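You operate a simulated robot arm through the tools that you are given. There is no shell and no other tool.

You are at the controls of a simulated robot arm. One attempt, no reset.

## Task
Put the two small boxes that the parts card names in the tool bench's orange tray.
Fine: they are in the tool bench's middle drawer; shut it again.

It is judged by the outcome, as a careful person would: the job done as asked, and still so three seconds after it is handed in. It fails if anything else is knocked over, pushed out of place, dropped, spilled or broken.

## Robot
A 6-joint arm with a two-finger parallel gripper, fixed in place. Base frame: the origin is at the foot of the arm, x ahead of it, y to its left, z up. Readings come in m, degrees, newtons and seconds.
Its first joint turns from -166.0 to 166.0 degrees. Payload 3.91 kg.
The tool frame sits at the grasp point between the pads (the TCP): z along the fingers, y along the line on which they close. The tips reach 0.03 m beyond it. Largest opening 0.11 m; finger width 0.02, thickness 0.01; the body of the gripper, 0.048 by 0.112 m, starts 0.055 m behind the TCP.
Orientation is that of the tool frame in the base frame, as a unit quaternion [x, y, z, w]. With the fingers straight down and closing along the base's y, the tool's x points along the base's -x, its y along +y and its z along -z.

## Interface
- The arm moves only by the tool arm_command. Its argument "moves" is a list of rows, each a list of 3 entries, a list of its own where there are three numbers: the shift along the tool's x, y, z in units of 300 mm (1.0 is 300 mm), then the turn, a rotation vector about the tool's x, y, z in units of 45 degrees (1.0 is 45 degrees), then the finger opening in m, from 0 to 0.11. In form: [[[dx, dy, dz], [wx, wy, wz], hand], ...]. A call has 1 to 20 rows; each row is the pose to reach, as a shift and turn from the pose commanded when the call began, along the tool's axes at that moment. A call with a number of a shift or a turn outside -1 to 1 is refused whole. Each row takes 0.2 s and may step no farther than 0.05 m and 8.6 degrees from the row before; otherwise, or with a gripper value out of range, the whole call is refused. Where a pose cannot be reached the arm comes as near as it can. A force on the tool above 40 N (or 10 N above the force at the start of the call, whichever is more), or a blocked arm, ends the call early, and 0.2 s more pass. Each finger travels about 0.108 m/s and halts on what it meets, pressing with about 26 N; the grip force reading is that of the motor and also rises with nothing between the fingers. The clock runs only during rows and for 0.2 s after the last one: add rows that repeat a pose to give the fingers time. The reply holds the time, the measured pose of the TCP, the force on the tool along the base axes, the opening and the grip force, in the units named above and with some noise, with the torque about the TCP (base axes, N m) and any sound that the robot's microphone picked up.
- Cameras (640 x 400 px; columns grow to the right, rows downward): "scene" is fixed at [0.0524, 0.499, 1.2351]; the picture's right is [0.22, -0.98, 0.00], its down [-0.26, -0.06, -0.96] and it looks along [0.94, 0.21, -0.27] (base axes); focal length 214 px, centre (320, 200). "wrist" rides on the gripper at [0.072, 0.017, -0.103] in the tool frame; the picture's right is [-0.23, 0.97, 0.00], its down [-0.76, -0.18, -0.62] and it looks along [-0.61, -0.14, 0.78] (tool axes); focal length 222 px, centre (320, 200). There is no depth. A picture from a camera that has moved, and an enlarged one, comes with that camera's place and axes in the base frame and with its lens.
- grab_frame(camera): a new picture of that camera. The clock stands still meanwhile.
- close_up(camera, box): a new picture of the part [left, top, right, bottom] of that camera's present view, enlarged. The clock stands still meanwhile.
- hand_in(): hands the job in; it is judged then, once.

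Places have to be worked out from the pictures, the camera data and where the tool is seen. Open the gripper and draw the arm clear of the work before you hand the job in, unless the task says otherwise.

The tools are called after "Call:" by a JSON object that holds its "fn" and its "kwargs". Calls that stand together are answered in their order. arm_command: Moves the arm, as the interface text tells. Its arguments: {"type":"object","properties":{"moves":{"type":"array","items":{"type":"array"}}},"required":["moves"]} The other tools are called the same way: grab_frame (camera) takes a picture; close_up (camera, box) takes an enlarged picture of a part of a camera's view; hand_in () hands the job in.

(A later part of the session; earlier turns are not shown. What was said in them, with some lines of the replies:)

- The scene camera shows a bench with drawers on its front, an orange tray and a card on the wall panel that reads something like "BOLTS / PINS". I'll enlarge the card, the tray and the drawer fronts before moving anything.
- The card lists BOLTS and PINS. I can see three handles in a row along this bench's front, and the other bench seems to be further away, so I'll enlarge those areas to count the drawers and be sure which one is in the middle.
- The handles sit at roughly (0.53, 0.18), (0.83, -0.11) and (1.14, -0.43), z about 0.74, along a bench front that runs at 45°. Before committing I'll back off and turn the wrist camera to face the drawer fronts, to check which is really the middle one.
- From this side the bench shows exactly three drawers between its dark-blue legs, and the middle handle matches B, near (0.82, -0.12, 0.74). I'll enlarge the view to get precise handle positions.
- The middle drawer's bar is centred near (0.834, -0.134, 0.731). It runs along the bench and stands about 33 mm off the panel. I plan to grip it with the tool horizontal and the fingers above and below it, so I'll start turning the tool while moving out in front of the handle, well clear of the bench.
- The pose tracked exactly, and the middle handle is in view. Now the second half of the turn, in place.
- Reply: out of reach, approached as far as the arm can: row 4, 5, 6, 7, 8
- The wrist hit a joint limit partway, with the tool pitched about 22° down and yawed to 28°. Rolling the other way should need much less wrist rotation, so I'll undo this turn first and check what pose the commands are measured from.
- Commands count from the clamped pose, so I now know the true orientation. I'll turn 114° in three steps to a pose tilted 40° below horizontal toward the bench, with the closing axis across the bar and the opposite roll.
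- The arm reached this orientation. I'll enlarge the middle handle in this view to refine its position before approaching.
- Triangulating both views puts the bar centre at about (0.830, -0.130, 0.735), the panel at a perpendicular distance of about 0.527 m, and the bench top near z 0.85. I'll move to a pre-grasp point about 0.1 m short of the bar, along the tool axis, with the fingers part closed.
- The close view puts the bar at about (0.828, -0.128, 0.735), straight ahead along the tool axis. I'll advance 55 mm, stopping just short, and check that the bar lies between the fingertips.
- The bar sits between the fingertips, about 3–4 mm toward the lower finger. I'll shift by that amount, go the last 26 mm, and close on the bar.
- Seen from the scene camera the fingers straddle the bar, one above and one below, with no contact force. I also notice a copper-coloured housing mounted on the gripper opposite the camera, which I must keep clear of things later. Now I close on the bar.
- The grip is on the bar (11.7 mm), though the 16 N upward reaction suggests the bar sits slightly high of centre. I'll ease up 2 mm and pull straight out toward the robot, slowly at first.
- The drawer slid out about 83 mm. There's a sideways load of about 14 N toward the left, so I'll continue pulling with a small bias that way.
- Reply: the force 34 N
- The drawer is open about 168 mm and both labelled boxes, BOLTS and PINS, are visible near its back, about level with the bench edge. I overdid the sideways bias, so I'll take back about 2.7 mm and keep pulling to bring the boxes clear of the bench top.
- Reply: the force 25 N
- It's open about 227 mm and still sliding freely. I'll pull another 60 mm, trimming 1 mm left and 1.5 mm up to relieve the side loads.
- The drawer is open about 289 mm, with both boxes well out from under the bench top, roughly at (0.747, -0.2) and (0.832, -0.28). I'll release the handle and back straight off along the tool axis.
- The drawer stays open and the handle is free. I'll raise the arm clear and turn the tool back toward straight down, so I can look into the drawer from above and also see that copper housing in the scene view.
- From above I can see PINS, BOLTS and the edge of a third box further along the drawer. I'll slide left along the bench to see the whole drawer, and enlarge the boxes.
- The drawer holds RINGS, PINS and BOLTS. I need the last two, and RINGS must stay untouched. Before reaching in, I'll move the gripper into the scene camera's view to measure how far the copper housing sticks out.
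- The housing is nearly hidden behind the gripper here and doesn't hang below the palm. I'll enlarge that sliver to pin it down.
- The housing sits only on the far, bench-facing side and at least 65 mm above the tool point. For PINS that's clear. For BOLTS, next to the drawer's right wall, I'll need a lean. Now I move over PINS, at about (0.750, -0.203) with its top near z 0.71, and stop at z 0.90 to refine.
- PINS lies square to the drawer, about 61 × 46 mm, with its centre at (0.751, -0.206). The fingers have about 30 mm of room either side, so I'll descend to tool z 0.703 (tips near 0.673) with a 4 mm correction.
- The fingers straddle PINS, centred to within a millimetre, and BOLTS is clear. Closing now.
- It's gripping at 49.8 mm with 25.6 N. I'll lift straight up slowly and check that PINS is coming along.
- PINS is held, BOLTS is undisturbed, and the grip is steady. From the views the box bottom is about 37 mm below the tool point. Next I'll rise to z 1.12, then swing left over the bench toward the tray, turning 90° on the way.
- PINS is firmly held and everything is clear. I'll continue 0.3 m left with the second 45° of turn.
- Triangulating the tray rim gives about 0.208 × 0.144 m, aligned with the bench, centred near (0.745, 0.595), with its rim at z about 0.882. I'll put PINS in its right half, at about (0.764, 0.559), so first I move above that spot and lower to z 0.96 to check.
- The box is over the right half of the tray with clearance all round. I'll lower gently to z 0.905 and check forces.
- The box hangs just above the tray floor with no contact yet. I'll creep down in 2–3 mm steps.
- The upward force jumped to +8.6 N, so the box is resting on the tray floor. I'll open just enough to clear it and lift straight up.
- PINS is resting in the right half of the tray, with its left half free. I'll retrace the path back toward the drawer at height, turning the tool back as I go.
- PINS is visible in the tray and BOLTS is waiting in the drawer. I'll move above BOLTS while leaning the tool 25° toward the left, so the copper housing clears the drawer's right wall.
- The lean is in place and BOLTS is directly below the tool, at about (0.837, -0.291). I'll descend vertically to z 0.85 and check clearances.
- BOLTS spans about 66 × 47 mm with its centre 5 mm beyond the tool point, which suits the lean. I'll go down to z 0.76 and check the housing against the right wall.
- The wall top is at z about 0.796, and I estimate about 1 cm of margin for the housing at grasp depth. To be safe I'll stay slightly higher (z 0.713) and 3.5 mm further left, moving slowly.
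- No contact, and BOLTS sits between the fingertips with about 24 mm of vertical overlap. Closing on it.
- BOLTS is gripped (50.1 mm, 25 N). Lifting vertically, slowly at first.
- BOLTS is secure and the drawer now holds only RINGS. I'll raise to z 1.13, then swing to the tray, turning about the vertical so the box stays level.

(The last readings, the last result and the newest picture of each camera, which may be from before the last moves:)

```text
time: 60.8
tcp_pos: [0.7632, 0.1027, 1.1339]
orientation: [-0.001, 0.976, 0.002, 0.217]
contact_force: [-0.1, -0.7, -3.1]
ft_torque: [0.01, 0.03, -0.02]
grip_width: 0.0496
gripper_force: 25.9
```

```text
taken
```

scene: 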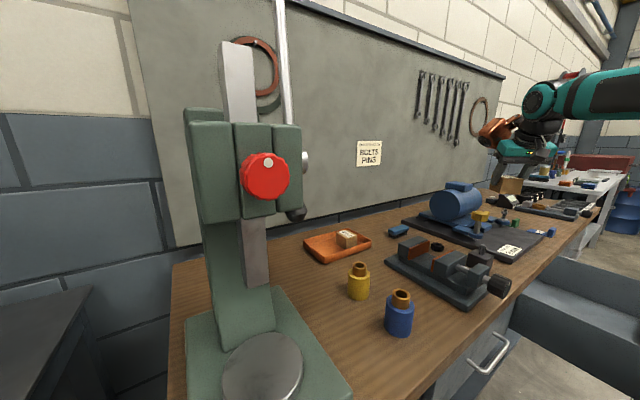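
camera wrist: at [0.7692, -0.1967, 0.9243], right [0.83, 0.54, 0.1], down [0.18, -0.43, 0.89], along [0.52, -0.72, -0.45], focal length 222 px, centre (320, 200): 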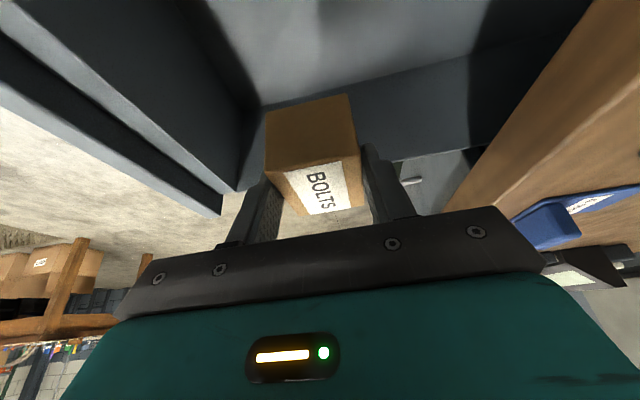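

The pose is as planned and the box is still held. Continuing with the second half of the turn toward the tray.

Call:
{"fn": "arm_command", "kwargs": {"moves": [[[0.002, 0.098, -0.001], [-0.0426, 0, -0.0905], 0.03], [[0.004, 0.197, -0.001], [-0.0851, 0, -0.181], 0.03], [[0.006, 0.295, -0.002], [-0.1277, 0, -0.2715], 0.03], [[0.008, 0.393, -0.003], [-0.1702, 0, -0.362], 0.03], [[0.01, 0.492, -0.003], [-0.2128, 0, -0.4525], 0.03], [[0.012, 0.59, -0.004], [-0.2554, 0, -0.543], 0.03], [[0.014, 0.688, -0.005], [-0.2979, 0, -0.6335], 0.03], [[0.016, 0.786, -0.006], [-0.3405, 0, -0.724], 0.03], [[0.018, 0.885, -0.006], [-0.383, 0, -0.8145], 0.03], [[0.02, 0.983, -0.007], [-0.4256, 0, -0.905], 0.03]]}}

Call:
{"fn": "grab_frame", "kwargs": {"camera": "wrist"}}

Call:
{"fn": "grab_frame", "kwargs": {"camera": "scene"}}

```text
time: 63.0
tcp_pos: [0.7567, 0.3975, 1.1344]
orientation: [-0.374, 0.901, 0.085, 0.201]
contact_force: [0.3, -0.4, -1.8]
ft_torque: [0.02, 0.01, 0.03]
grip_width: 0.0499
gripper_force: 26.0
```

```text
taken
camera wrist: at [0.6673, 0.3331, 1.1971], right [-0.54, 0.83, 0.1], down [0.43, 0.17, 0.89], along [0.72, 0.53, -0.45], focal length 222 px, centre (320, 200)
```

wrist: 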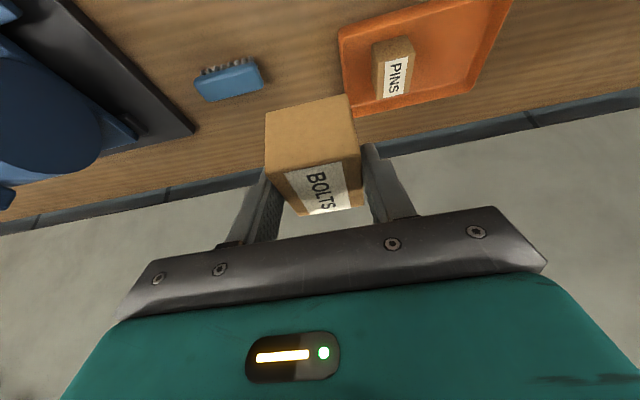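

```text
taken
```

scene: 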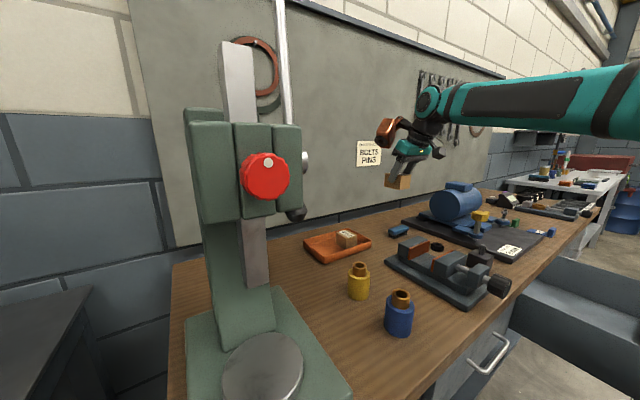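

BOLTS is level and PINS hasn't moved. The press lever stands at about (0.40, 0.62), well short of the tray, so I'll move over the tray's left half at about (0.704, 0.611) while staying high.

Call:
{"fn": "arm_command", "kwargs": {"moves": [[[-0.069, 0.125, 0.033], [0, 0, 0], 0.03], [[-0.138, 0.25, 0.066], [0, 0, 0], 0.03], [[-0.206, 0.376, 0.098], [0, 0, 0], 0.03], [[-0.275, 0.501, 0.131], [0, 0, 0], 0.03], [[-0.344, 0.626, 0.164], [0, 0, 0], 0.03]]}}

Call:
{"fn": "grab_frame", "kwargs": {"camera": "wrist"}}

Call:
{"fn": "grab_frame", "kwargs": {"camera": "scene"}}

```text
time: 64.2
tcp_pos: [0.7044, 0.6129, 1.1338]
orientation: [-0.373, 0.902, 0.085, 0.201]
contact_force: [1.0, -1.0, -1.2]
ft_torque: [0.05, -0.02, 0.0]
grip_width: 0.0498
gripper_force: 25.9
```

```text
taken
camera wrist: at [0.6153, 0.5472, 1.1966], right [-0.54, 0.83, 0.1], down [0.43, 0.17, 0.89], along [0.72, 0.52, -0.45], focal length 222 px, centre (320, 200)
```

wrist: 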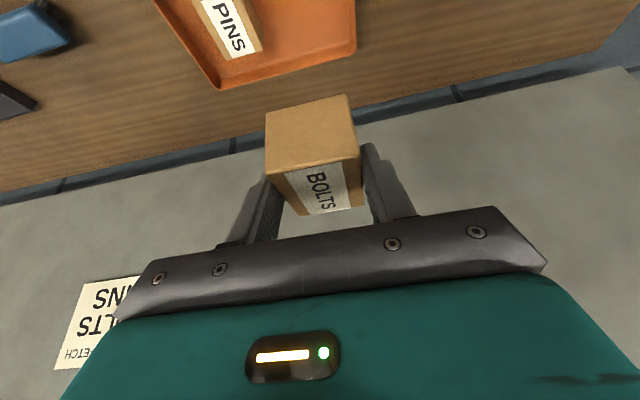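

```text
taken
```

scene: 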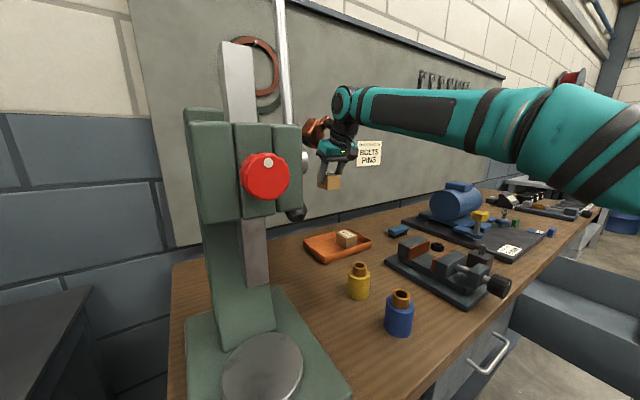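

The box is above the tray's left half. I'll lower it vertically to z 0.95 and check its position against the tray walls and PINS.

Call:
{"fn": "arm_command", "kwargs": {"moves": [[[0.052, 0, 0.111], [0, 0, 0], 0.03], [[0.104, -0.001, 0.222], [0, 0, 0], 0.03], [[0.157, -0.001, 0.332], [0, 0, 0], 0.03], [[0.209, -0.002, 0.443], [0, 0, 0], 0.03], [[0.261, -0.002, 0.554], [0, 0, 0], 0.03]]}}

Call:
{"fn": "grab_frame", "kwargs": {"camera": "wrist"}}

Call:
{"fn": "close_up", "kwargs": {"camera": "scene", "box": [280, 150, 400, 270]}}

```text
time: 65.4
tcp_pos: [0.7043, 0.6139, 0.9498]
orientation: [-0.374, 0.901, 0.084, 0.202]
contact_force: [-0.1, -0.7, -1.1]
ft_torque: [-0.02, 0.04, 0.0]
grip_width: 0.0498
gripper_force: 26.1
```

```text
taken
camera wrist: at [0.6162, 0.5477, 1.0128], right [-0.54, 0.83, 0.1], down [0.43, 0.17, 0.89], along [0.72, 0.53, -0.45], focal length 222 px, centre (320, 200)
```

wrist: 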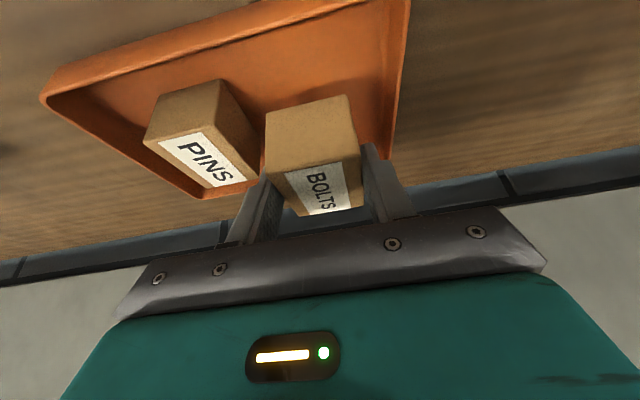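

```text
3.33 times, centred on (340, 210) of scene
camera zoom: at [0.0524, 0.499, 1.2351], right [0.22, -0.98, 0.0], down [-0.26, -0.06, -0.96], along [0.94, 0.21, -0.27], focal length 715 px, centre (253, 167)
```

zoom: 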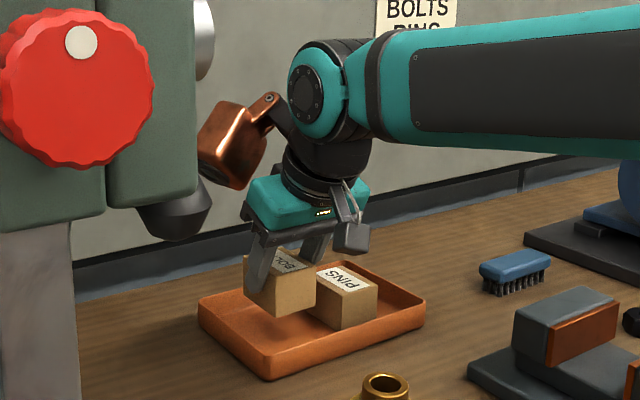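

From this view BOLTS' footprint is l 0.040–0.090, with PINS starting at 0.120 and the tray wall at about 0.01. It will fit with room for the fingers. I'll lower to just above contact.

Call:
{"fn": "arm_command", "kwargs": {"moves": [[[0.017, 0, 0.036], [0, 0, 0], 0.03], [[0.033, 0, 0.07], [0, 0, 0], 0.03], [[0.045, 0, 0.096], [0, 0, 0], 0.03], [[0.045, 0, 0.096], [0, 0, 0], 0.03]]}}

Call:
{"fn": "close_up", "kwargs": {"camera": "scene", "box": [300, 200, 390, 270]}}

Call:
{"fn": "grab_frame", "kwargs": {"camera": "wrist"}}

```text
time: 66.4
tcp_pos: [0.7047, 0.6124, 0.9183]
orientation: [-0.374, 0.902, 0.084, 0.201]
contact_force: [0.2, 0.2, -2.2]
ft_torque: [-0.01, 0.03, 0.0]
grip_width: 0.05
gripper_force: 25.5
```

```text
5.71 times, centred on (345, 235) of scene
camera zoom: at [0.0524, 0.499, 1.2351], right [0.22, -0.98, 0.0], down [-0.26, -0.06, -0.96], along [0.94, 0.21, -0.27], focal length 1226 px, centre (177, 0)
```

zoom: 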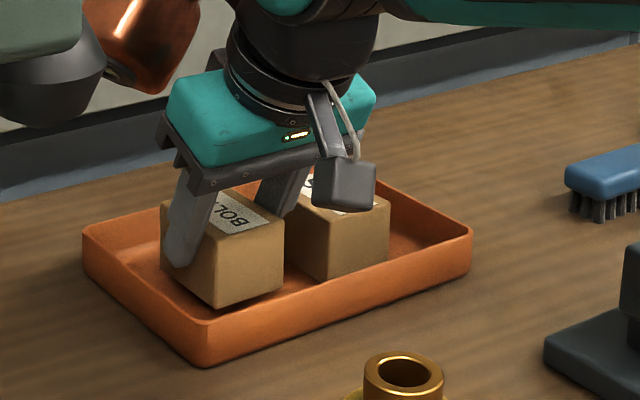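

```text
taken
camera wrist: at [0.6159, 0.5475, 0.9808], right [-0.54, 0.83, 0.1], down [0.43, 0.17, 0.89], along [0.72, 0.53, -0.45], focal length 222 px, centre (320, 200)
```

wrist: 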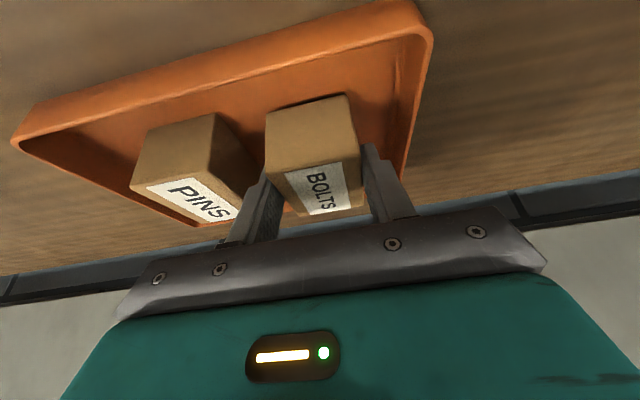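

BOLTS is hovering a few millimetres above the tray floor beside PINS. Creeping down to contact.

Call:
{"fn": "arm_command", "kwargs": {"moves": [[[0.0043, 0, 0.009], [0, 0, 0], 0.03], [[0.0085, 0, 0.018], [0, 0, 0], 0.03], [[0.0085, 0, 0.018], [0, 0, 0], 0.03]]}}

```text
time: 67.2
tcp_pos: [0.7049, 0.6119, 0.9102]
orientation: [-0.374, 0.901, 0.085, 0.201]
contact_force: [-0.2, 0.4, -2.4]
ft_torque: [-0.02, 0.03, 0.0]
grip_width: 0.05
gripper_force: 26.1
```

No contact yet at z about 0.911. A further 4 mm in small steps.

Call:
{"fn": "arm_command", "kwargs": {"moves": [[[0.0028, 0, 0.006], [0, 0, 0], 0.03], [[0.0057, 0, 0.012], [0, 0, 0], 0.03], [[0.0057, 0, 0.012], [0, 0, 0], 0.03]]}}

Call:
{"fn": "close_up", "kwargs": {"camera": "scene", "box": [305, 215, 385, 270]}}

```text
time: 68.0
tcp_pos: [0.7043, 0.6124, 0.9103]
orientation: [-0.373, 0.901, 0.085, 0.202]
contact_force: [3.3, 1.7, 20.6]
ft_torque: [0.0, -0.23, 0.0]
grip_width: 0.0498
gripper_force: 26.2
```

```text
7.27 times, centred on (345, 242) of scene
camera zoom: at [0.0524, 0.499, 1.2351], right [0.22, -0.98, 0.0], down [-0.26, -0.06, -0.96], along [0.94, 0.21, -0.27], focal length 1560 px, centre (138, -109)
```

zoom: 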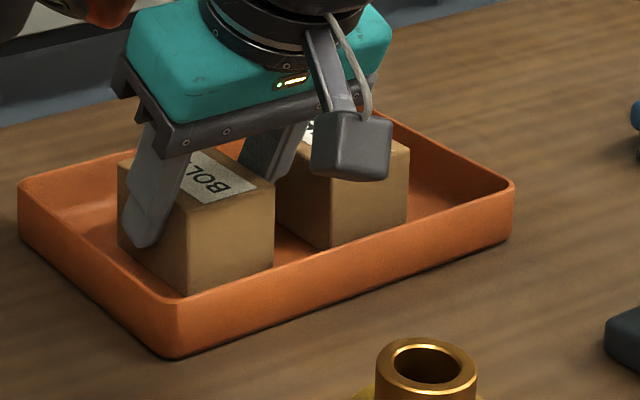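

Contact is clear, with 20 N upward, so BOLTS is on the tray floor. I'll ease up 1.5 mm, open a little on each side, and lift straight up.

Call:
{"fn": "arm_command", "kwargs": {"moves": [[[-0.002, 0, -0.0045], [0, 0, 0], 0.045], [[-0.002, 0, -0.0045], [0, 0, 0], 0.058], [[-0.002, 0, -0.0045], [0, 0, 0], 0.065], [[-0.002, 0, -0.0045], [0, 0, 0], 0.065], [[-0.028, 0, -0.06], [0, 0, 0], 0.065], [[-0.085, 0, -0.181], [0, 0, 0], 0.065], [[-0.149, 0, -0.316], [0, 0, 0], 0.065], [[-0.213, 0, -0.452], [0, 0, 0], 0.065], [[-0.277, 0, -0.587], [0, 0, 0], 0.065], [[-0.334, 0, -0.708], [0, 0, 0], 0.065]]}}

Call:
{"fn": "grab_frame", "kwargs": {"camera": "wrist"}}

Call:
{"fn": "close_up", "kwargs": {"camera": "scene", "box": [280, 130, 440, 290]}}

```text
time: 70.2
tcp_pos: [0.705, 0.6125, 1.143]
orientation: [-0.374, 0.901, 0.085, 0.202]
contact_force: [0.1, 0.1, -0.1]
ft_torque: [0.01, -0.01, -0.05]
grip_width: 0.0651
gripper_force: 0.0
```

```text
taken
camera wrist: at [0.6161, 0.5472, 1.2055], right [-0.54, 0.83, 0.1], down [0.43, 0.17, 0.89], along [0.72, 0.53, -0.45], focal length 222 px, centre (320, 200)
```

wrist: 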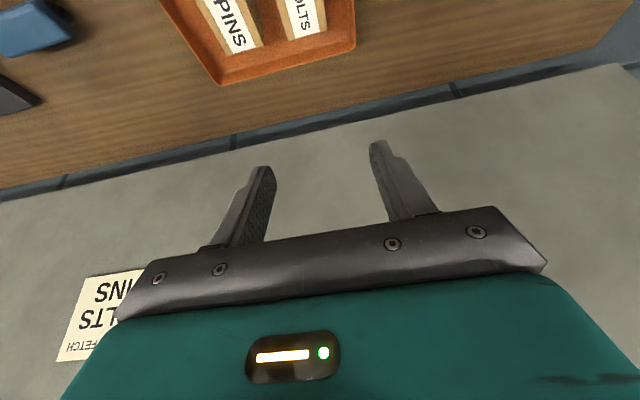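

```text
2.50 times, centred on (360, 210) of scene
camera zoom: at [0.0524, 0.499, 1.2351], right [0.22, -0.98, 0.0], down [-0.26, -0.06, -0.96], along [0.94, 0.21, -0.27], focal length 536 px, centre (220, 175)
```

zoom: 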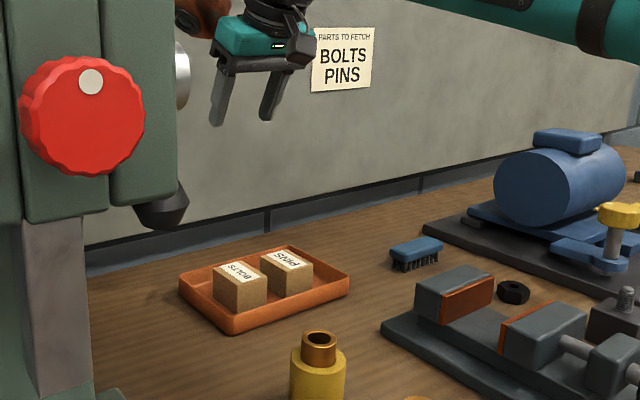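

Both boxes sit flat, side by side in the orange tray, and nothing else has moved. Now to shut the drawer, I'll retrace to the handle: first untilt and head back along the bench at height.

Call:
{"fn": "arm_command", "kwargs": {"moves": [[[0.069, -0.125, -0.033], [0, 0.111, 0], 0.065], [[0.137, -0.249, -0.065], [0, 0.222, 0], 0.065], [[0.206, -0.374, -0.098], [0, 0.334, 0], 0.065], [[0.274, -0.498, -0.13], [0, 0.445, 0], 0.065], [[0.343, -0.623, -0.163], [0, 0.556, 0], 0.065]]}}

Call:
{"fn": "arm_command", "kwargs": {"moves": [[[0.088, -0.088, 0], [0, 0, 0.125], 0.065], [[0.177, -0.177, 0], [0, 0, 0.25], 0.065], [[0.265, -0.265, 0], [0, 0, 0.375], 0.065], [[0.354, -0.354, 0], [0, 0, 0.5], 0.065], [[0.442, -0.442, 0], [0, 0, 0.625], 0.065], [[0.53, -0.53, 0], [0, 0, 0.75], 0.065], [[0.619, -0.619, 0], [0, 0, 0.875], 0.065], [[0.707, -0.707, 0], [0, 0, 1.0], 0.065]]}}

Call:
{"fn": "arm_command", "kwargs": {"moves": [[[0.025, -0.125, 0], [0, 0, 0.125], 0.065], [[0.05, -0.25, 0], [0, 0, 0.25], 0.065], [[0.075, -0.375, 0], [0, 0, 0.375], 0.065], [[0.1, -0.5, 0], [0, 0, 0.5], 0.065], [[0.125, -0.625, 0], [0, 0, 0.625], 0.065], [[0.15, -0.75, 0], [0, 0, 0.75], 0.065], [[0.175, -0.875, 0], [0, 0, 0.875], 0.065], [[0.2, -1.0, 0], [0, 0, 1.0], 0.065]]}}

Call:
{"fn": "grab_frame", "kwargs": {"camera": "wrist"}}

Call:
{"fn": "grab_frame", "kwargs": {"camera": "scene"}}

```text
time: 71.4
tcp_pos: [0.7553, 0.3991, 1.1437]
orientation: [-0.384, 0.923, 0.002, 0.0]
contact_force: [-0.6, 0.5, 0.0]
ft_torque: [-0.07, -0.05, 0.04]
grip_width: 0.0649
gripper_force: 0.1
```

```text
time: 73.2
tcp_pos: [0.7569, 0.0994, 1.1404]
orientation: [-0.001, 1.0, 0.002, 0.0]
contact_force: [-0.6, -0.1, 0.5]
ft_torque: [-0.05, 0.01, 0.01]
grip_width: 0.0651
gripper_force: 0.1
```

```text
time: 75.0
tcp_pos: [0.6981, -0.2014, 1.1421]
orientation: [0.383, 0.924, 0.002, 0.0]
contact_force: [-0.9, 0.1, -0.6]
ft_torque: [-0.03, 0.0, 0.01]
grip_width: 0.0652
gripper_force: 0.1
```

```text
taken
camera wrist: at [0.6584, -0.1382, 1.2451], right [0.85, 0.53, 0.0], down [0.41, -0.67, 0.62], along [0.33, -0.53, -0.78], focal length 222 px, centre (320, 200)
```

wrist: 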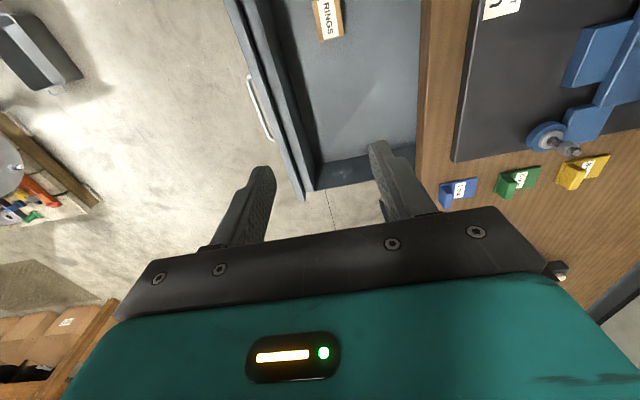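

```text
taken
```

scene: 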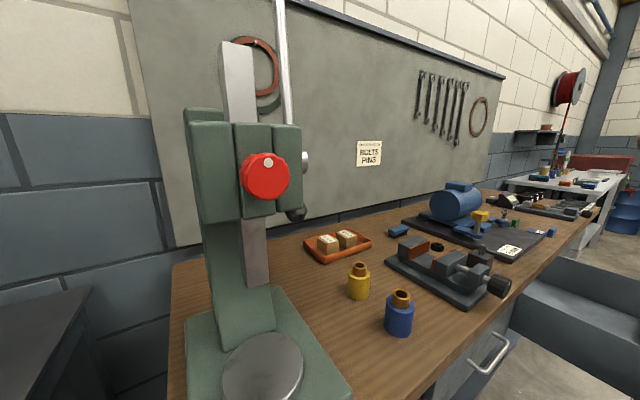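

RINGS is still in its place and both boxes are in the tray. Now I'll move out in front of the drawer and tilt the tool back to the handle-gripping orientation.

Call:
{"fn": "arm_command", "kwargs": {"moves": [[[-0.022, -0.134, 0.045], [-0.093, 0, 0], 0.06], [[-0.045, -0.268, 0.09], [-0.185, 0, 0], 0.05], [[-0.068, -0.402, 0.136], [-0.278, 0, 0], 0.04], [[-0.09, -0.535, 0.181], [-0.371, 0, 0], 0.036], [[-0.112, -0.669, 0.226], [-0.463, 0, 0], 0.036], [[-0.135, -0.803, 0.271], [-0.556, 0, 0], 0.036]]}}

Call:
{"fn": "arm_command", "kwargs": {"moves": [[[0, -0.059, 0.126], [-0.093, 0, 0], 0.036], [[0, -0.117, 0.252], [-0.185, 0, 0], 0.036], [[0, -0.176, 0.378], [-0.278, 0, 0], 0.036], [[0, -0.235, 0.503], [-0.37, 0, 0], 0.036], [[0, -0.293, 0.629], [-0.463, 0, 0], 0.036], [[0, -0.352, 0.755], [-0.556, 0, 0], 0.036]]}}

Call:
{"fn": "grab_frame", "kwargs": {"camera": "wrist"}}

```text
time: 76.4
tcp_pos: [0.5549, -0.4005, 1.0558]
orientation: [0.372, 0.902, 0.203, 0.083]
contact_force: [-0.6, 0.4, 0.9]
ft_torque: [-0.02, 0.03, -0.03]
grip_width: 0.0362
gripper_force: 0.0
```

```text
time: 77.8
tcp_pos: [0.5585, -0.3982, 0.8078]
orientation: [0.346, 0.837, 0.393, 0.161]
contact_force: [-0.2, -0.2, 0.4]
ft_torque: [-0.04, 0.02, 0.0]
grip_width: 0.0362
gripper_force: 0.2
```

```text
taken
camera wrist: at [0.4584, -0.3954, 0.887], right [0.6, 0.28, 0.75], down [0.12, -0.96, 0.26], along [0.79, -0.07, -0.61], focal length 222 px, centre (320, 200)
```

wrist: 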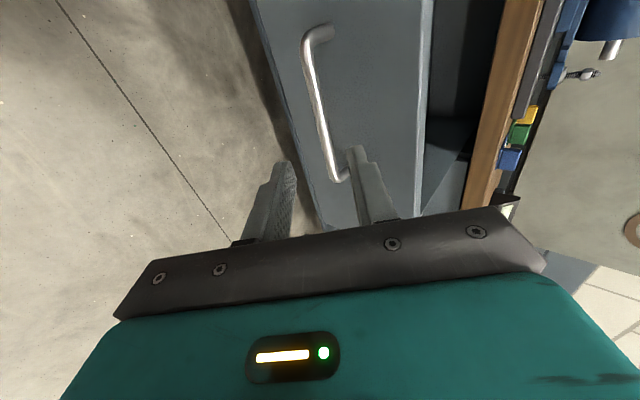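

The handle appears in the same place relative to the gripper as when I released it. I'll advance 75 mm and check the alignment again.

Call:
{"fn": "arm_command", "kwargs": {"moves": [[[0.001, 0.002, 0.08], [0, 0, 0], 0.036], [[0.003, 0.005, 0.17], [0, 0, 0], 0.036], [[0.005, 0.008, 0.25], [0, 0, 0], 0.036]]}}

Call:
{"fn": "close_up", "kwargs": {"camera": "wrist", "box": [200, 40, 480, 240]}}

```text
time: 78.6
tcp_pos: [0.5981, -0.3551, 0.7627]
orientation: [0.346, 0.837, 0.393, 0.161]
contact_force: [0.2, -0.8, -0.7]
ft_torque: [0.0, -0.02, 0.02]
grip_width: 0.036
gripper_force: 0.0
```

```text
2.00 times, centred on (340, 140) of wrist
camera zoom: at [0.4978, -0.3522, 0.8422], right [0.6, 0.28, 0.75], down [0.12, -0.96, 0.26], along [0.79, -0.07, -0.61], focal length 444 px, centre (280, 320)
```

zoom: 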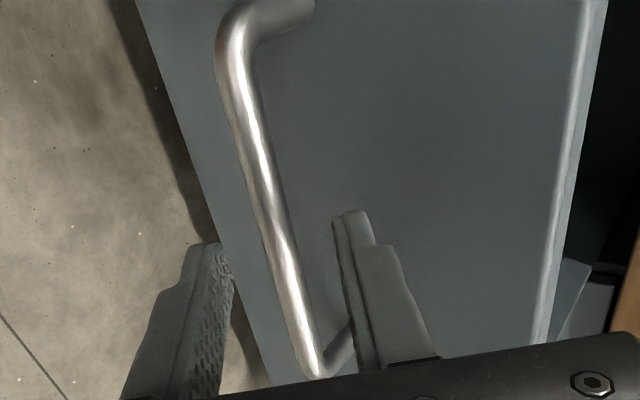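

The bar is between the fingertips, just as before the first grip. Final 25 mm and close on it.

Call:
{"fn": "arm_command", "kwargs": {"moves": [[[0, -0.003, 0.04], [0, 0, 0], 0.036], [[0, -0.005, 0.083], [0, 0, 0], 0.036], [[0, -0.005, 0.083], [0, 0, 0], 0.02], [[0, -0.005, 0.083], [0, 0, 0], 0.005], [[0, -0.005, 0.083], [0, 0, 0], 0.005], [[0, -0.005, 0.083], [0, 0, 0], 0.005]]}}

Call:
{"fn": "grab_frame", "kwargs": {"camera": "wrist"}}

```text
time: 80.0
tcp_pos: [0.6113, -0.3424, 0.7456]
orientation: [0.346, 0.836, 0.393, 0.161]
contact_force: [3.1, -1.6, 14.1]
ft_torque: [0.07, -0.26, 0.53]
grip_width: 0.0116
gripper_force: 45.2
```

```text
taken
camera wrist: at [0.5108, -0.3398, 0.8251], right [0.6, 0.28, 0.75], down [0.12, -0.96, 0.26], along [0.79, -0.07, -0.61], focal length 222 px, centre (320, 200)
```

wrist: 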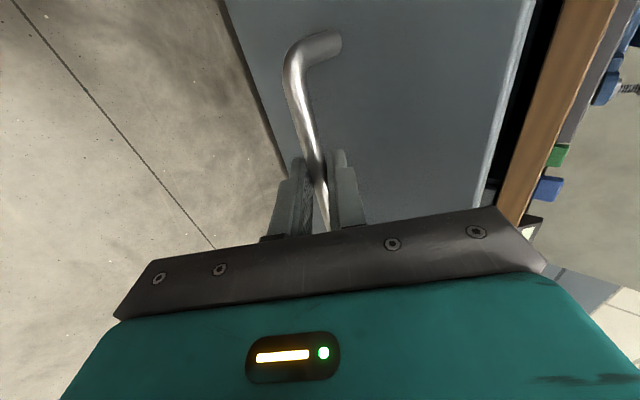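

The handle is gripped. Now I push the drawer in along its track, slowly, about 150 mm first.

Call:
{"fn": "arm_command", "kwargs": {"moves": [[[0, 0.0304, 0.0288], [0, 0, 0], 0.005], [[-0.001, 0.057, 0.0608], [0, 0, 0], 0.005], [[-0.001, 0.0836, 0.0928], [0, 0, 0], 0.005], [[-0.001, 0.1102, 0.1248], [0, 0, 0], 0.005], [[-0.002, 0.1368, 0.1568], [0, 0, 0], 0.005], [[-0.002, 0.1634, 0.1888], [0, 0, 0], 0.005], [[-0.002, 0.19, 0.2208], [0, 0, 0], 0.005], [[-0.002, 0.2166, 0.2528], [0, 0, 0], 0.005], [[-0.003, 0.2432, 0.2848], [0, 0, 0], 0.005], [[-0.003, 0.2698, 0.3168], [0, 0, 0], 0.005], [[-0.003, 0.2964, 0.3488], [0, 0, 0], 0.005], [[-0.004, 0.323, 0.3808], [0, 0, 0], 0.005]]}}

Call:
{"fn": "close_up", "kwargs": {"camera": "scene", "box": [440, 200, 640, 390]}}

```text
time: 82.3
tcp_pos: [0.7018, -0.2513, 0.745]
orientation: [0.347, 0.836, 0.393, 0.16]
contact_force: [-7.3, 7.9, -3.7]
ft_torque: [-0.52, -0.41, 0.16]
grip_width: 0.0118
gripper_force: 44.9
stopped in row 11: the force on the tool passed its limit at 41 N (the readings are from after the stop); the commanded pose is now the measured one
```

```text
2.11 times, centred on (540, 295) of scene
camera zoom: at [0.0524, 0.499, 1.2351], right [0.22, -0.98, 0.0], down [-0.26, -0.06, -0.96], along [0.94, 0.21, -0.27], focal length 452 px, centre (-143, 0)
```

zoom: 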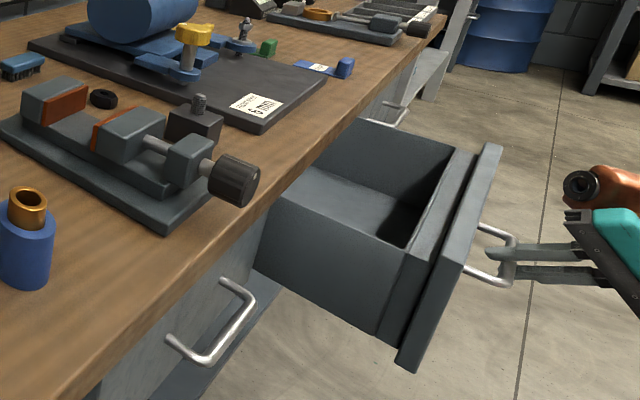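

The push stopped at 41 N after 128 mm, though the remaining load is only a small sideways 10 N, so it's friction or side load rather than a block. I'll correct about 0.7 mm and continue in smaller steps.

Call:
{"fn": "arm_command", "kwargs": {"moves": [[[0.002, 0.0107, 0.0128], [0, 0, 0], 0.005], [[0.002, 0.0266, 0.032], [0, 0, 0], 0.005], [[0.002, 0.0426, 0.0512], [0, 0, 0], 0.005], [[0.002, 0.0586, 0.0704], [0, 0, 0], 0.005], [[0.002, 0.0746, 0.0896], [0, 0, 0], 0.005]]}}

```text
time: 83.5
tcp_pos: [0.7276, -0.2263, 0.7466]
orientation: [0.346, 0.837, 0.393, 0.16]
contact_force: [0.4, -0.5, -2.8]
ft_torque: [-0.45, -0.45, 0.09]
grip_width: 0.0115
gripper_force: 45.1
```

Side loads are near zero now, with about 125 mm to go. Continuing at the same slow pace.

Call:
{"fn": "arm_command", "kwargs": {"moves": [[[0, 0.016, 0.0192], [0, 0, 0], 0.005], [[0, 0.032, 0.0384], [0, 0, 0], 0.005], [[0, 0.048, 0.0576], [0, 0, 0], 0.005], [[0, 0.064, 0.0768], [0, 0, 0], 0.005], [[0, 0.08, 0.096], [0, 0, 0], 0.005], [[0, 0.096, 0.1152], [0, 0, 0], 0.005], [[0, 0.112, 0.1344], [0, 0, 0], 0.005], [[0, 0.128, 0.1536], [0, 0, 0], 0.005]]}}

```text
time: 85.3
tcp_pos: [0.7692, -0.1825, 0.7447]
orientation: [0.346, 0.836, 0.394, 0.161]
contact_force: [14.7, -12.7, 15.3]
ft_torque: [-0.08, -0.43, 0.35]
grip_width: 0.0118
gripper_force: 44.7
```

About 65 mm left. There's a 19 N side load to the right, so I'll trim 1.5 mm that way and 1 mm up while continuing.

Call:
{"fn": "arm_command", "kwargs": {"moves": [[[-0.005, 0.0026, -0.0021], [0, 0, 0], 0.005], [[-0.005, 0.0186, 0.0171], [0, 0, 0], 0.005], [[-0.005, 0.0346, 0.0363], [0, 0, 0], 0.005], [[-0.005, 0.0506, 0.0555], [0, 0, 0], 0.005], [[-0.006, 0.0666, 0.0747], [0, 0, 0], 0.005], [[-0.006, 0.0826, 0.0939], [0, 0, 0], 0.005], [[-0.006, 0.0986, 0.1131], [0, 0, 0], 0.005]]}}

Call:
{"fn": "close_up", "kwargs": {"camera": "scene", "box": [440, 200, 640, 390]}}

```text
time: 86.9
tcp_pos: [0.8022, -0.1514, 0.7469]
orientation: [0.347, 0.837, 0.392, 0.159]
contact_force: [-10.9, 9.4, -15.4]
ft_torque: [-0.69, -0.37, -0.02]
grip_width: 0.0118
gripper_force: 45.7
```

```text
2.11 times, centred on (540, 295) of scene
camera zoom: at [0.0524, 0.499, 1.2351], right [0.22, -0.98, 0.0], down [-0.26, -0.06, -0.96], along [0.94, 0.21, -0.27], focal length 452 px, centre (-143, 0)
```

zoom: 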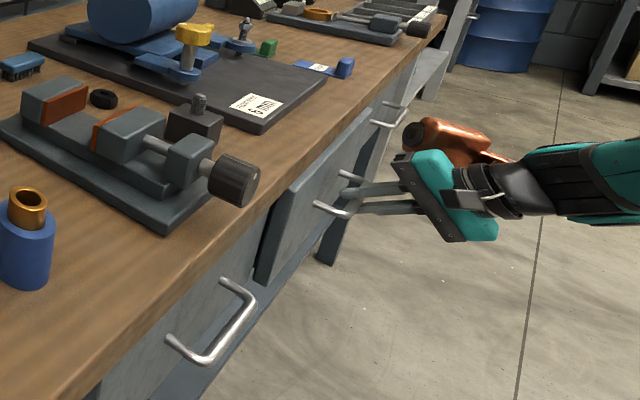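

About 19 mm remain. I'll trim the side loads and push the last stretch in 5 mm steps until it seats.

Call:
{"fn": "arm_command", "kwargs": {"moves": [[[0.003, -0.0026, 0.0021], [0, 0, 0], 0.005], [[0.003, 0.008, 0.0149], [0, 0, 0], 0.005], [[0.003, 0.0187, 0.0277], [0, 0, 0], 0.005], [[0.003, 0.0293, 0.0405], [0, 0, 0], 0.005], [[0.003, 0.04, 0.0533], [0, 0, 0], 0.005]]}}

Call:
{"fn": "close_up", "kwargs": {"camera": "scene", "box": [440, 200, 640, 390]}}

Call:
{"fn": "grab_frame", "kwargs": {"camera": "wrist"}}

```text
time: 88.1
tcp_pos: [0.8154, -0.1377, 0.7465]
orientation: [0.347, 0.836, 0.393, 0.161]
contact_force: [-11.9, 10.1, -17.4]
ft_torque: [-0.39, -0.03, 0.5]
grip_width: 0.0118
gripper_force: 45.2
```

```text
2.11 times, centred on (540, 295) of scene
camera zoom: at [0.0524, 0.499, 1.2351], right [0.22, -0.98, 0.0], down [-0.26, -0.06, -0.96], along [0.94, 0.21, -0.27], focal length 452 px, centre (-143, 0)
```

zoom: 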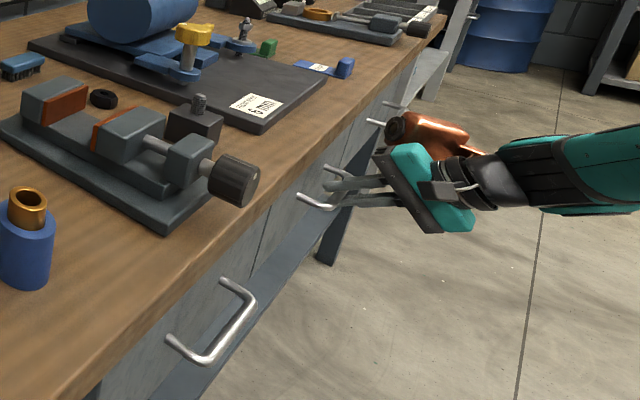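

```text
taken
camera wrist: at [0.7164, -0.1349, 0.8256], right [0.6, 0.28, 0.75], down [0.12, -0.96, 0.26], along [0.79, -0.07, -0.61], focal length 222 px, centre (320, 200)
```

wrist: 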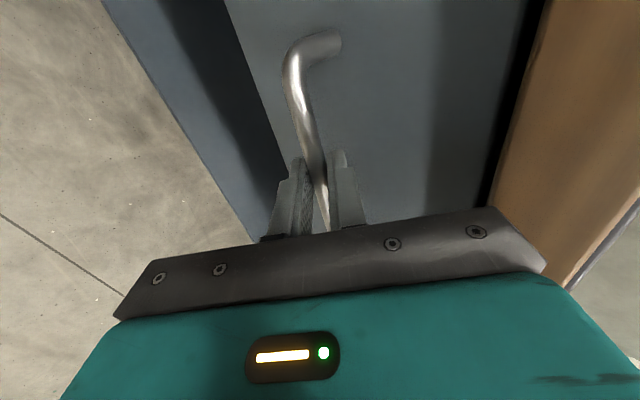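

The handle is back within a millimetre of its original closed position, but there's no push-back along the track yet. I'll push a few more millimetres to be sure it's seated.

Call:
{"fn": "arm_command", "kwargs": {"moves": [[[0.003, 0.0017, 0.0072], [0, 0, 0], 0.005], [[0.003, 0.006, 0.0123], [0, 0, 0], 0.005], [[0.003, 0.0102, 0.0174], [0, 0, 0], 0.005], [[0.003, 0.0145, 0.0226], [0, 0, 0], 0.005]]}}

Call:
{"fn": "close_up", "kwargs": {"camera": "scene", "box": [480, 230, 600, 330]}}

```text
time: 88.7
tcp_pos: [0.8165, -0.1376, 0.7458]
orientation: [0.347, 0.837, 0.392, 0.16]
contact_force: [-28.7, -18.6, 3.8]
ft_torque: [-0.69, -0.22, 0.14]
grip_width: 0.0118
gripper_force: 45.6
stopped in row 2: the force on the tool passed its limit at 46 N (the readings are from after the stop); the commanded pose is now the measured one
```

```text
4.00 times, centred on (540, 280) of scene
camera zoom: at [0.0524, 0.499, 1.2351], right [0.22, -0.98, 0.0], down [-0.26, -0.06, -0.96], along [0.94, 0.21, -0.27], focal length 858 px, centre (-560, -120)
```

zoom: 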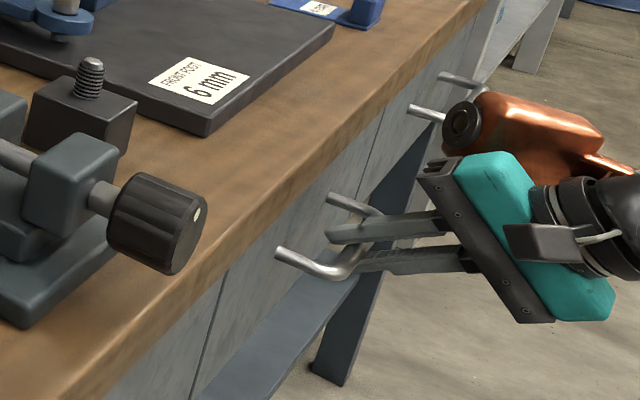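

Now there's a clear 33 N push back along the track, so the drawer is fully seated. I'll open the fingers and back off along the tool axis.

Call:
{"fn": "arm_command", "kwargs": {"moves": [[[0, 0, 0], [0, 0, 0], 0.02], [[0, 0, 0], [0, 0, 0], 0.036], [[0, 0, 0], [0, 0, 0], 0.036], [[0, 0, -0.04], [0, 0, 0], 0.036], [[0, 0, -0.1], [0, 0, 0], 0.036], [[0, 0, -0.2], [0, 0, 0], 0.036], [[0, 0, -0.33], [0, 0, 0], 0.036], [[0, 0, -0.46], [0, 0, 0], 0.036], [[0, 0, -0.6], [0, 0, 0], 0.036]]}}

Call:
{"fn": "grab_frame", "kwargs": {"camera": "wrist"}}

Call:
{"fn": "close_up", "kwargs": {"camera": "scene", "box": [420, 200, 640, 400]}}

```text
time: 90.7
tcp_pos: [0.7174, -0.2339, 0.8611]
orientation: [0.347, 0.837, 0.393, 0.16]
contact_force: [0.2, -0.8, -1.4]
ft_torque: [0.0, -0.01, -0.01]
grip_width: 0.036
gripper_force: 0.0
```

```text
taken
camera wrist: at [0.6204, -0.2309, 0.9404], right [0.6, 0.28, 0.75], down [0.12, -0.96, 0.26], along [0.79, -0.07, -0.61], focal length 222 px, centre (320, 200)
```

wrist: 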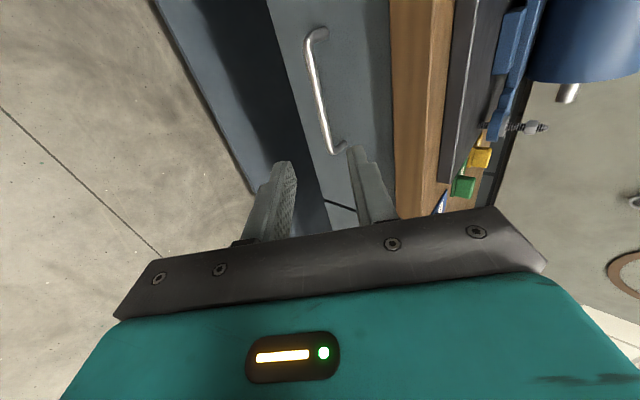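

```text
2.00 times, centred on (530, 300) of scene
camera zoom: at [0.0524, 0.499, 1.2351], right [0.22, -0.98, 0.0], down [-0.26, -0.06, -0.96], along [0.94, 0.21, -0.27], focal length 429 px, centre (-100, 0)
```

zoom: 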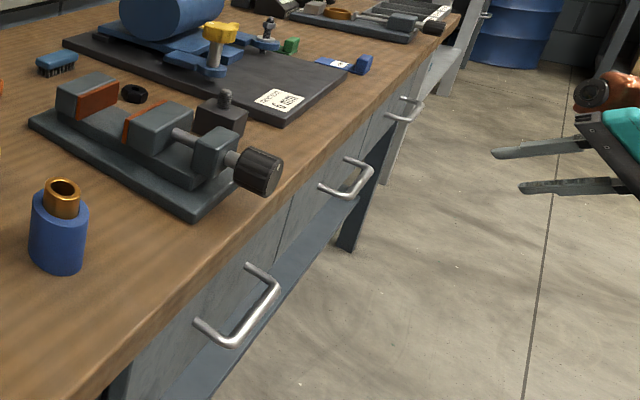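

The drawer is flush, with its handle exactly where it was at the start. I'll raise the arm clear, open the gripper fully and take final pictures.

Call:
{"fn": "arm_command", "kwargs": {"moves": [[[0, 0.094, -0.078], [0, 0, 0], 0.06], [[0, 0.188, -0.156], [0, 0, 0], 0.09], [[0, 0.282, -0.234], [0, 0, 0], 0.11], [[0, 0.376, -0.311], [0, 0, 0], 0.11], [[0, 0.47, -0.389], [0, 0, 0], 0.11], [[0, 0.564, -0.467], [0, 0, 0], 0.11], [[0, 0.564, -0.467], [0, 0, 0], 0.11]]}}

Call:
{"fn": "grab_frame", "kwargs": {"camera": "scene"}}

Call:
{"fn": "close_up", "kwargs": {"camera": "scene", "box": [290, 205, 420, 300]}}

Call:
{"fn": "grab_frame", "kwargs": {"camera": "wrist"}}

```text
time: 92.3
tcp_pos: [0.7208, -0.232, 1.0824]
orientation: [0.347, 0.837, 0.392, 0.159]
contact_force: [0.0, 0.1, -0.1]
ft_torque: [-0.05, 0.0, 0.02]
grip_width: 0.1101
gripper_force: 0.1
```

```text
taken
```

scene: 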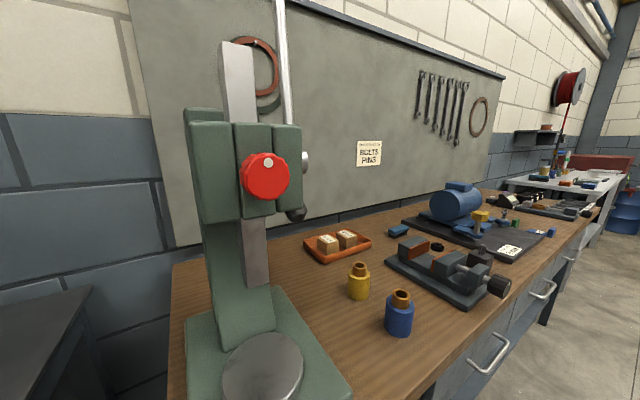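

```text
4.21 times, centred on (355, 252) of scene
camera zoom: at [0.0524, 0.499, 1.2351], right [0.22, -0.98, 0.0], down [-0.26, -0.06, -0.96], along [0.94, 0.21, -0.27], focal length 903 px, centre (173, -21)
```

zoom: 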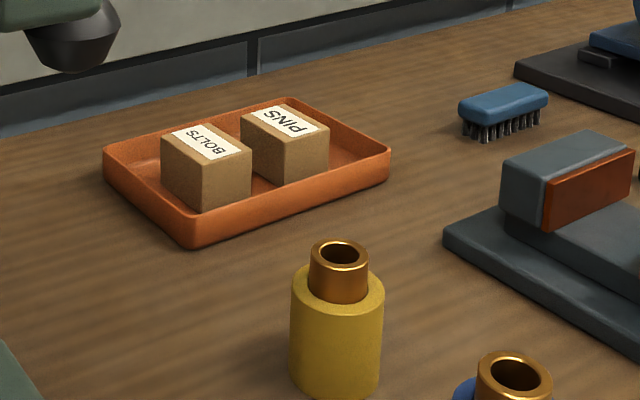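

```text
taken
camera wrist: at [0.6219, -0.2299, 1.1621], right [0.6, 0.28, 0.75], down [0.12, -0.96, 0.26], along [0.79, -0.07, -0.61], focal length 222 px, centre (320, 200)
```

wrist: 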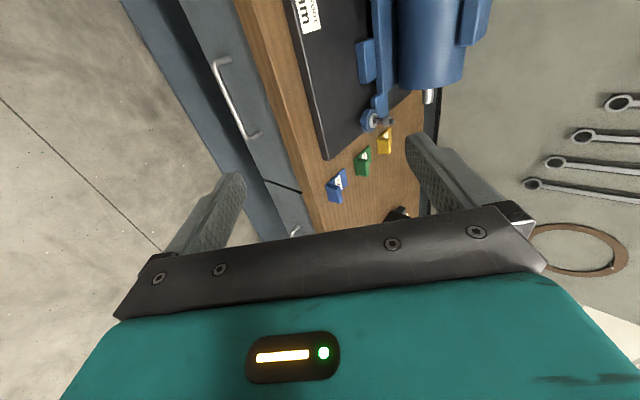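

The final pictures show BOLTS and PINS flat in the orange tray and the middle drawer shut flush with RINGS still inside. The rest of the bench looks unchanged, and the arm is clear with the gripper open. I'm handing the job in.

Call:
{"fn": "hand_in", "kwargs": {}}

```text
The job is handed in.
```

The BOLTS and PINS boxes are both in the tool bench's orange tray, flat and side by side. The middle drawer is shut again.

- **Drawer:** I pushed it in until it met its stop, and the handle is back where it started. The third box, RINGS, was not on the parts card, so I left it in the drawer untouched.
- **Rest of the bench:** In the final pictures nothing else looks moved or knocked over.
- **Arm:** The gripper is open and drawn clear of the bench.

While I was closing the drawer, the push stopped once on the force limit, at 41 N and partway in. I eased off the side load and it slid in without further trouble.
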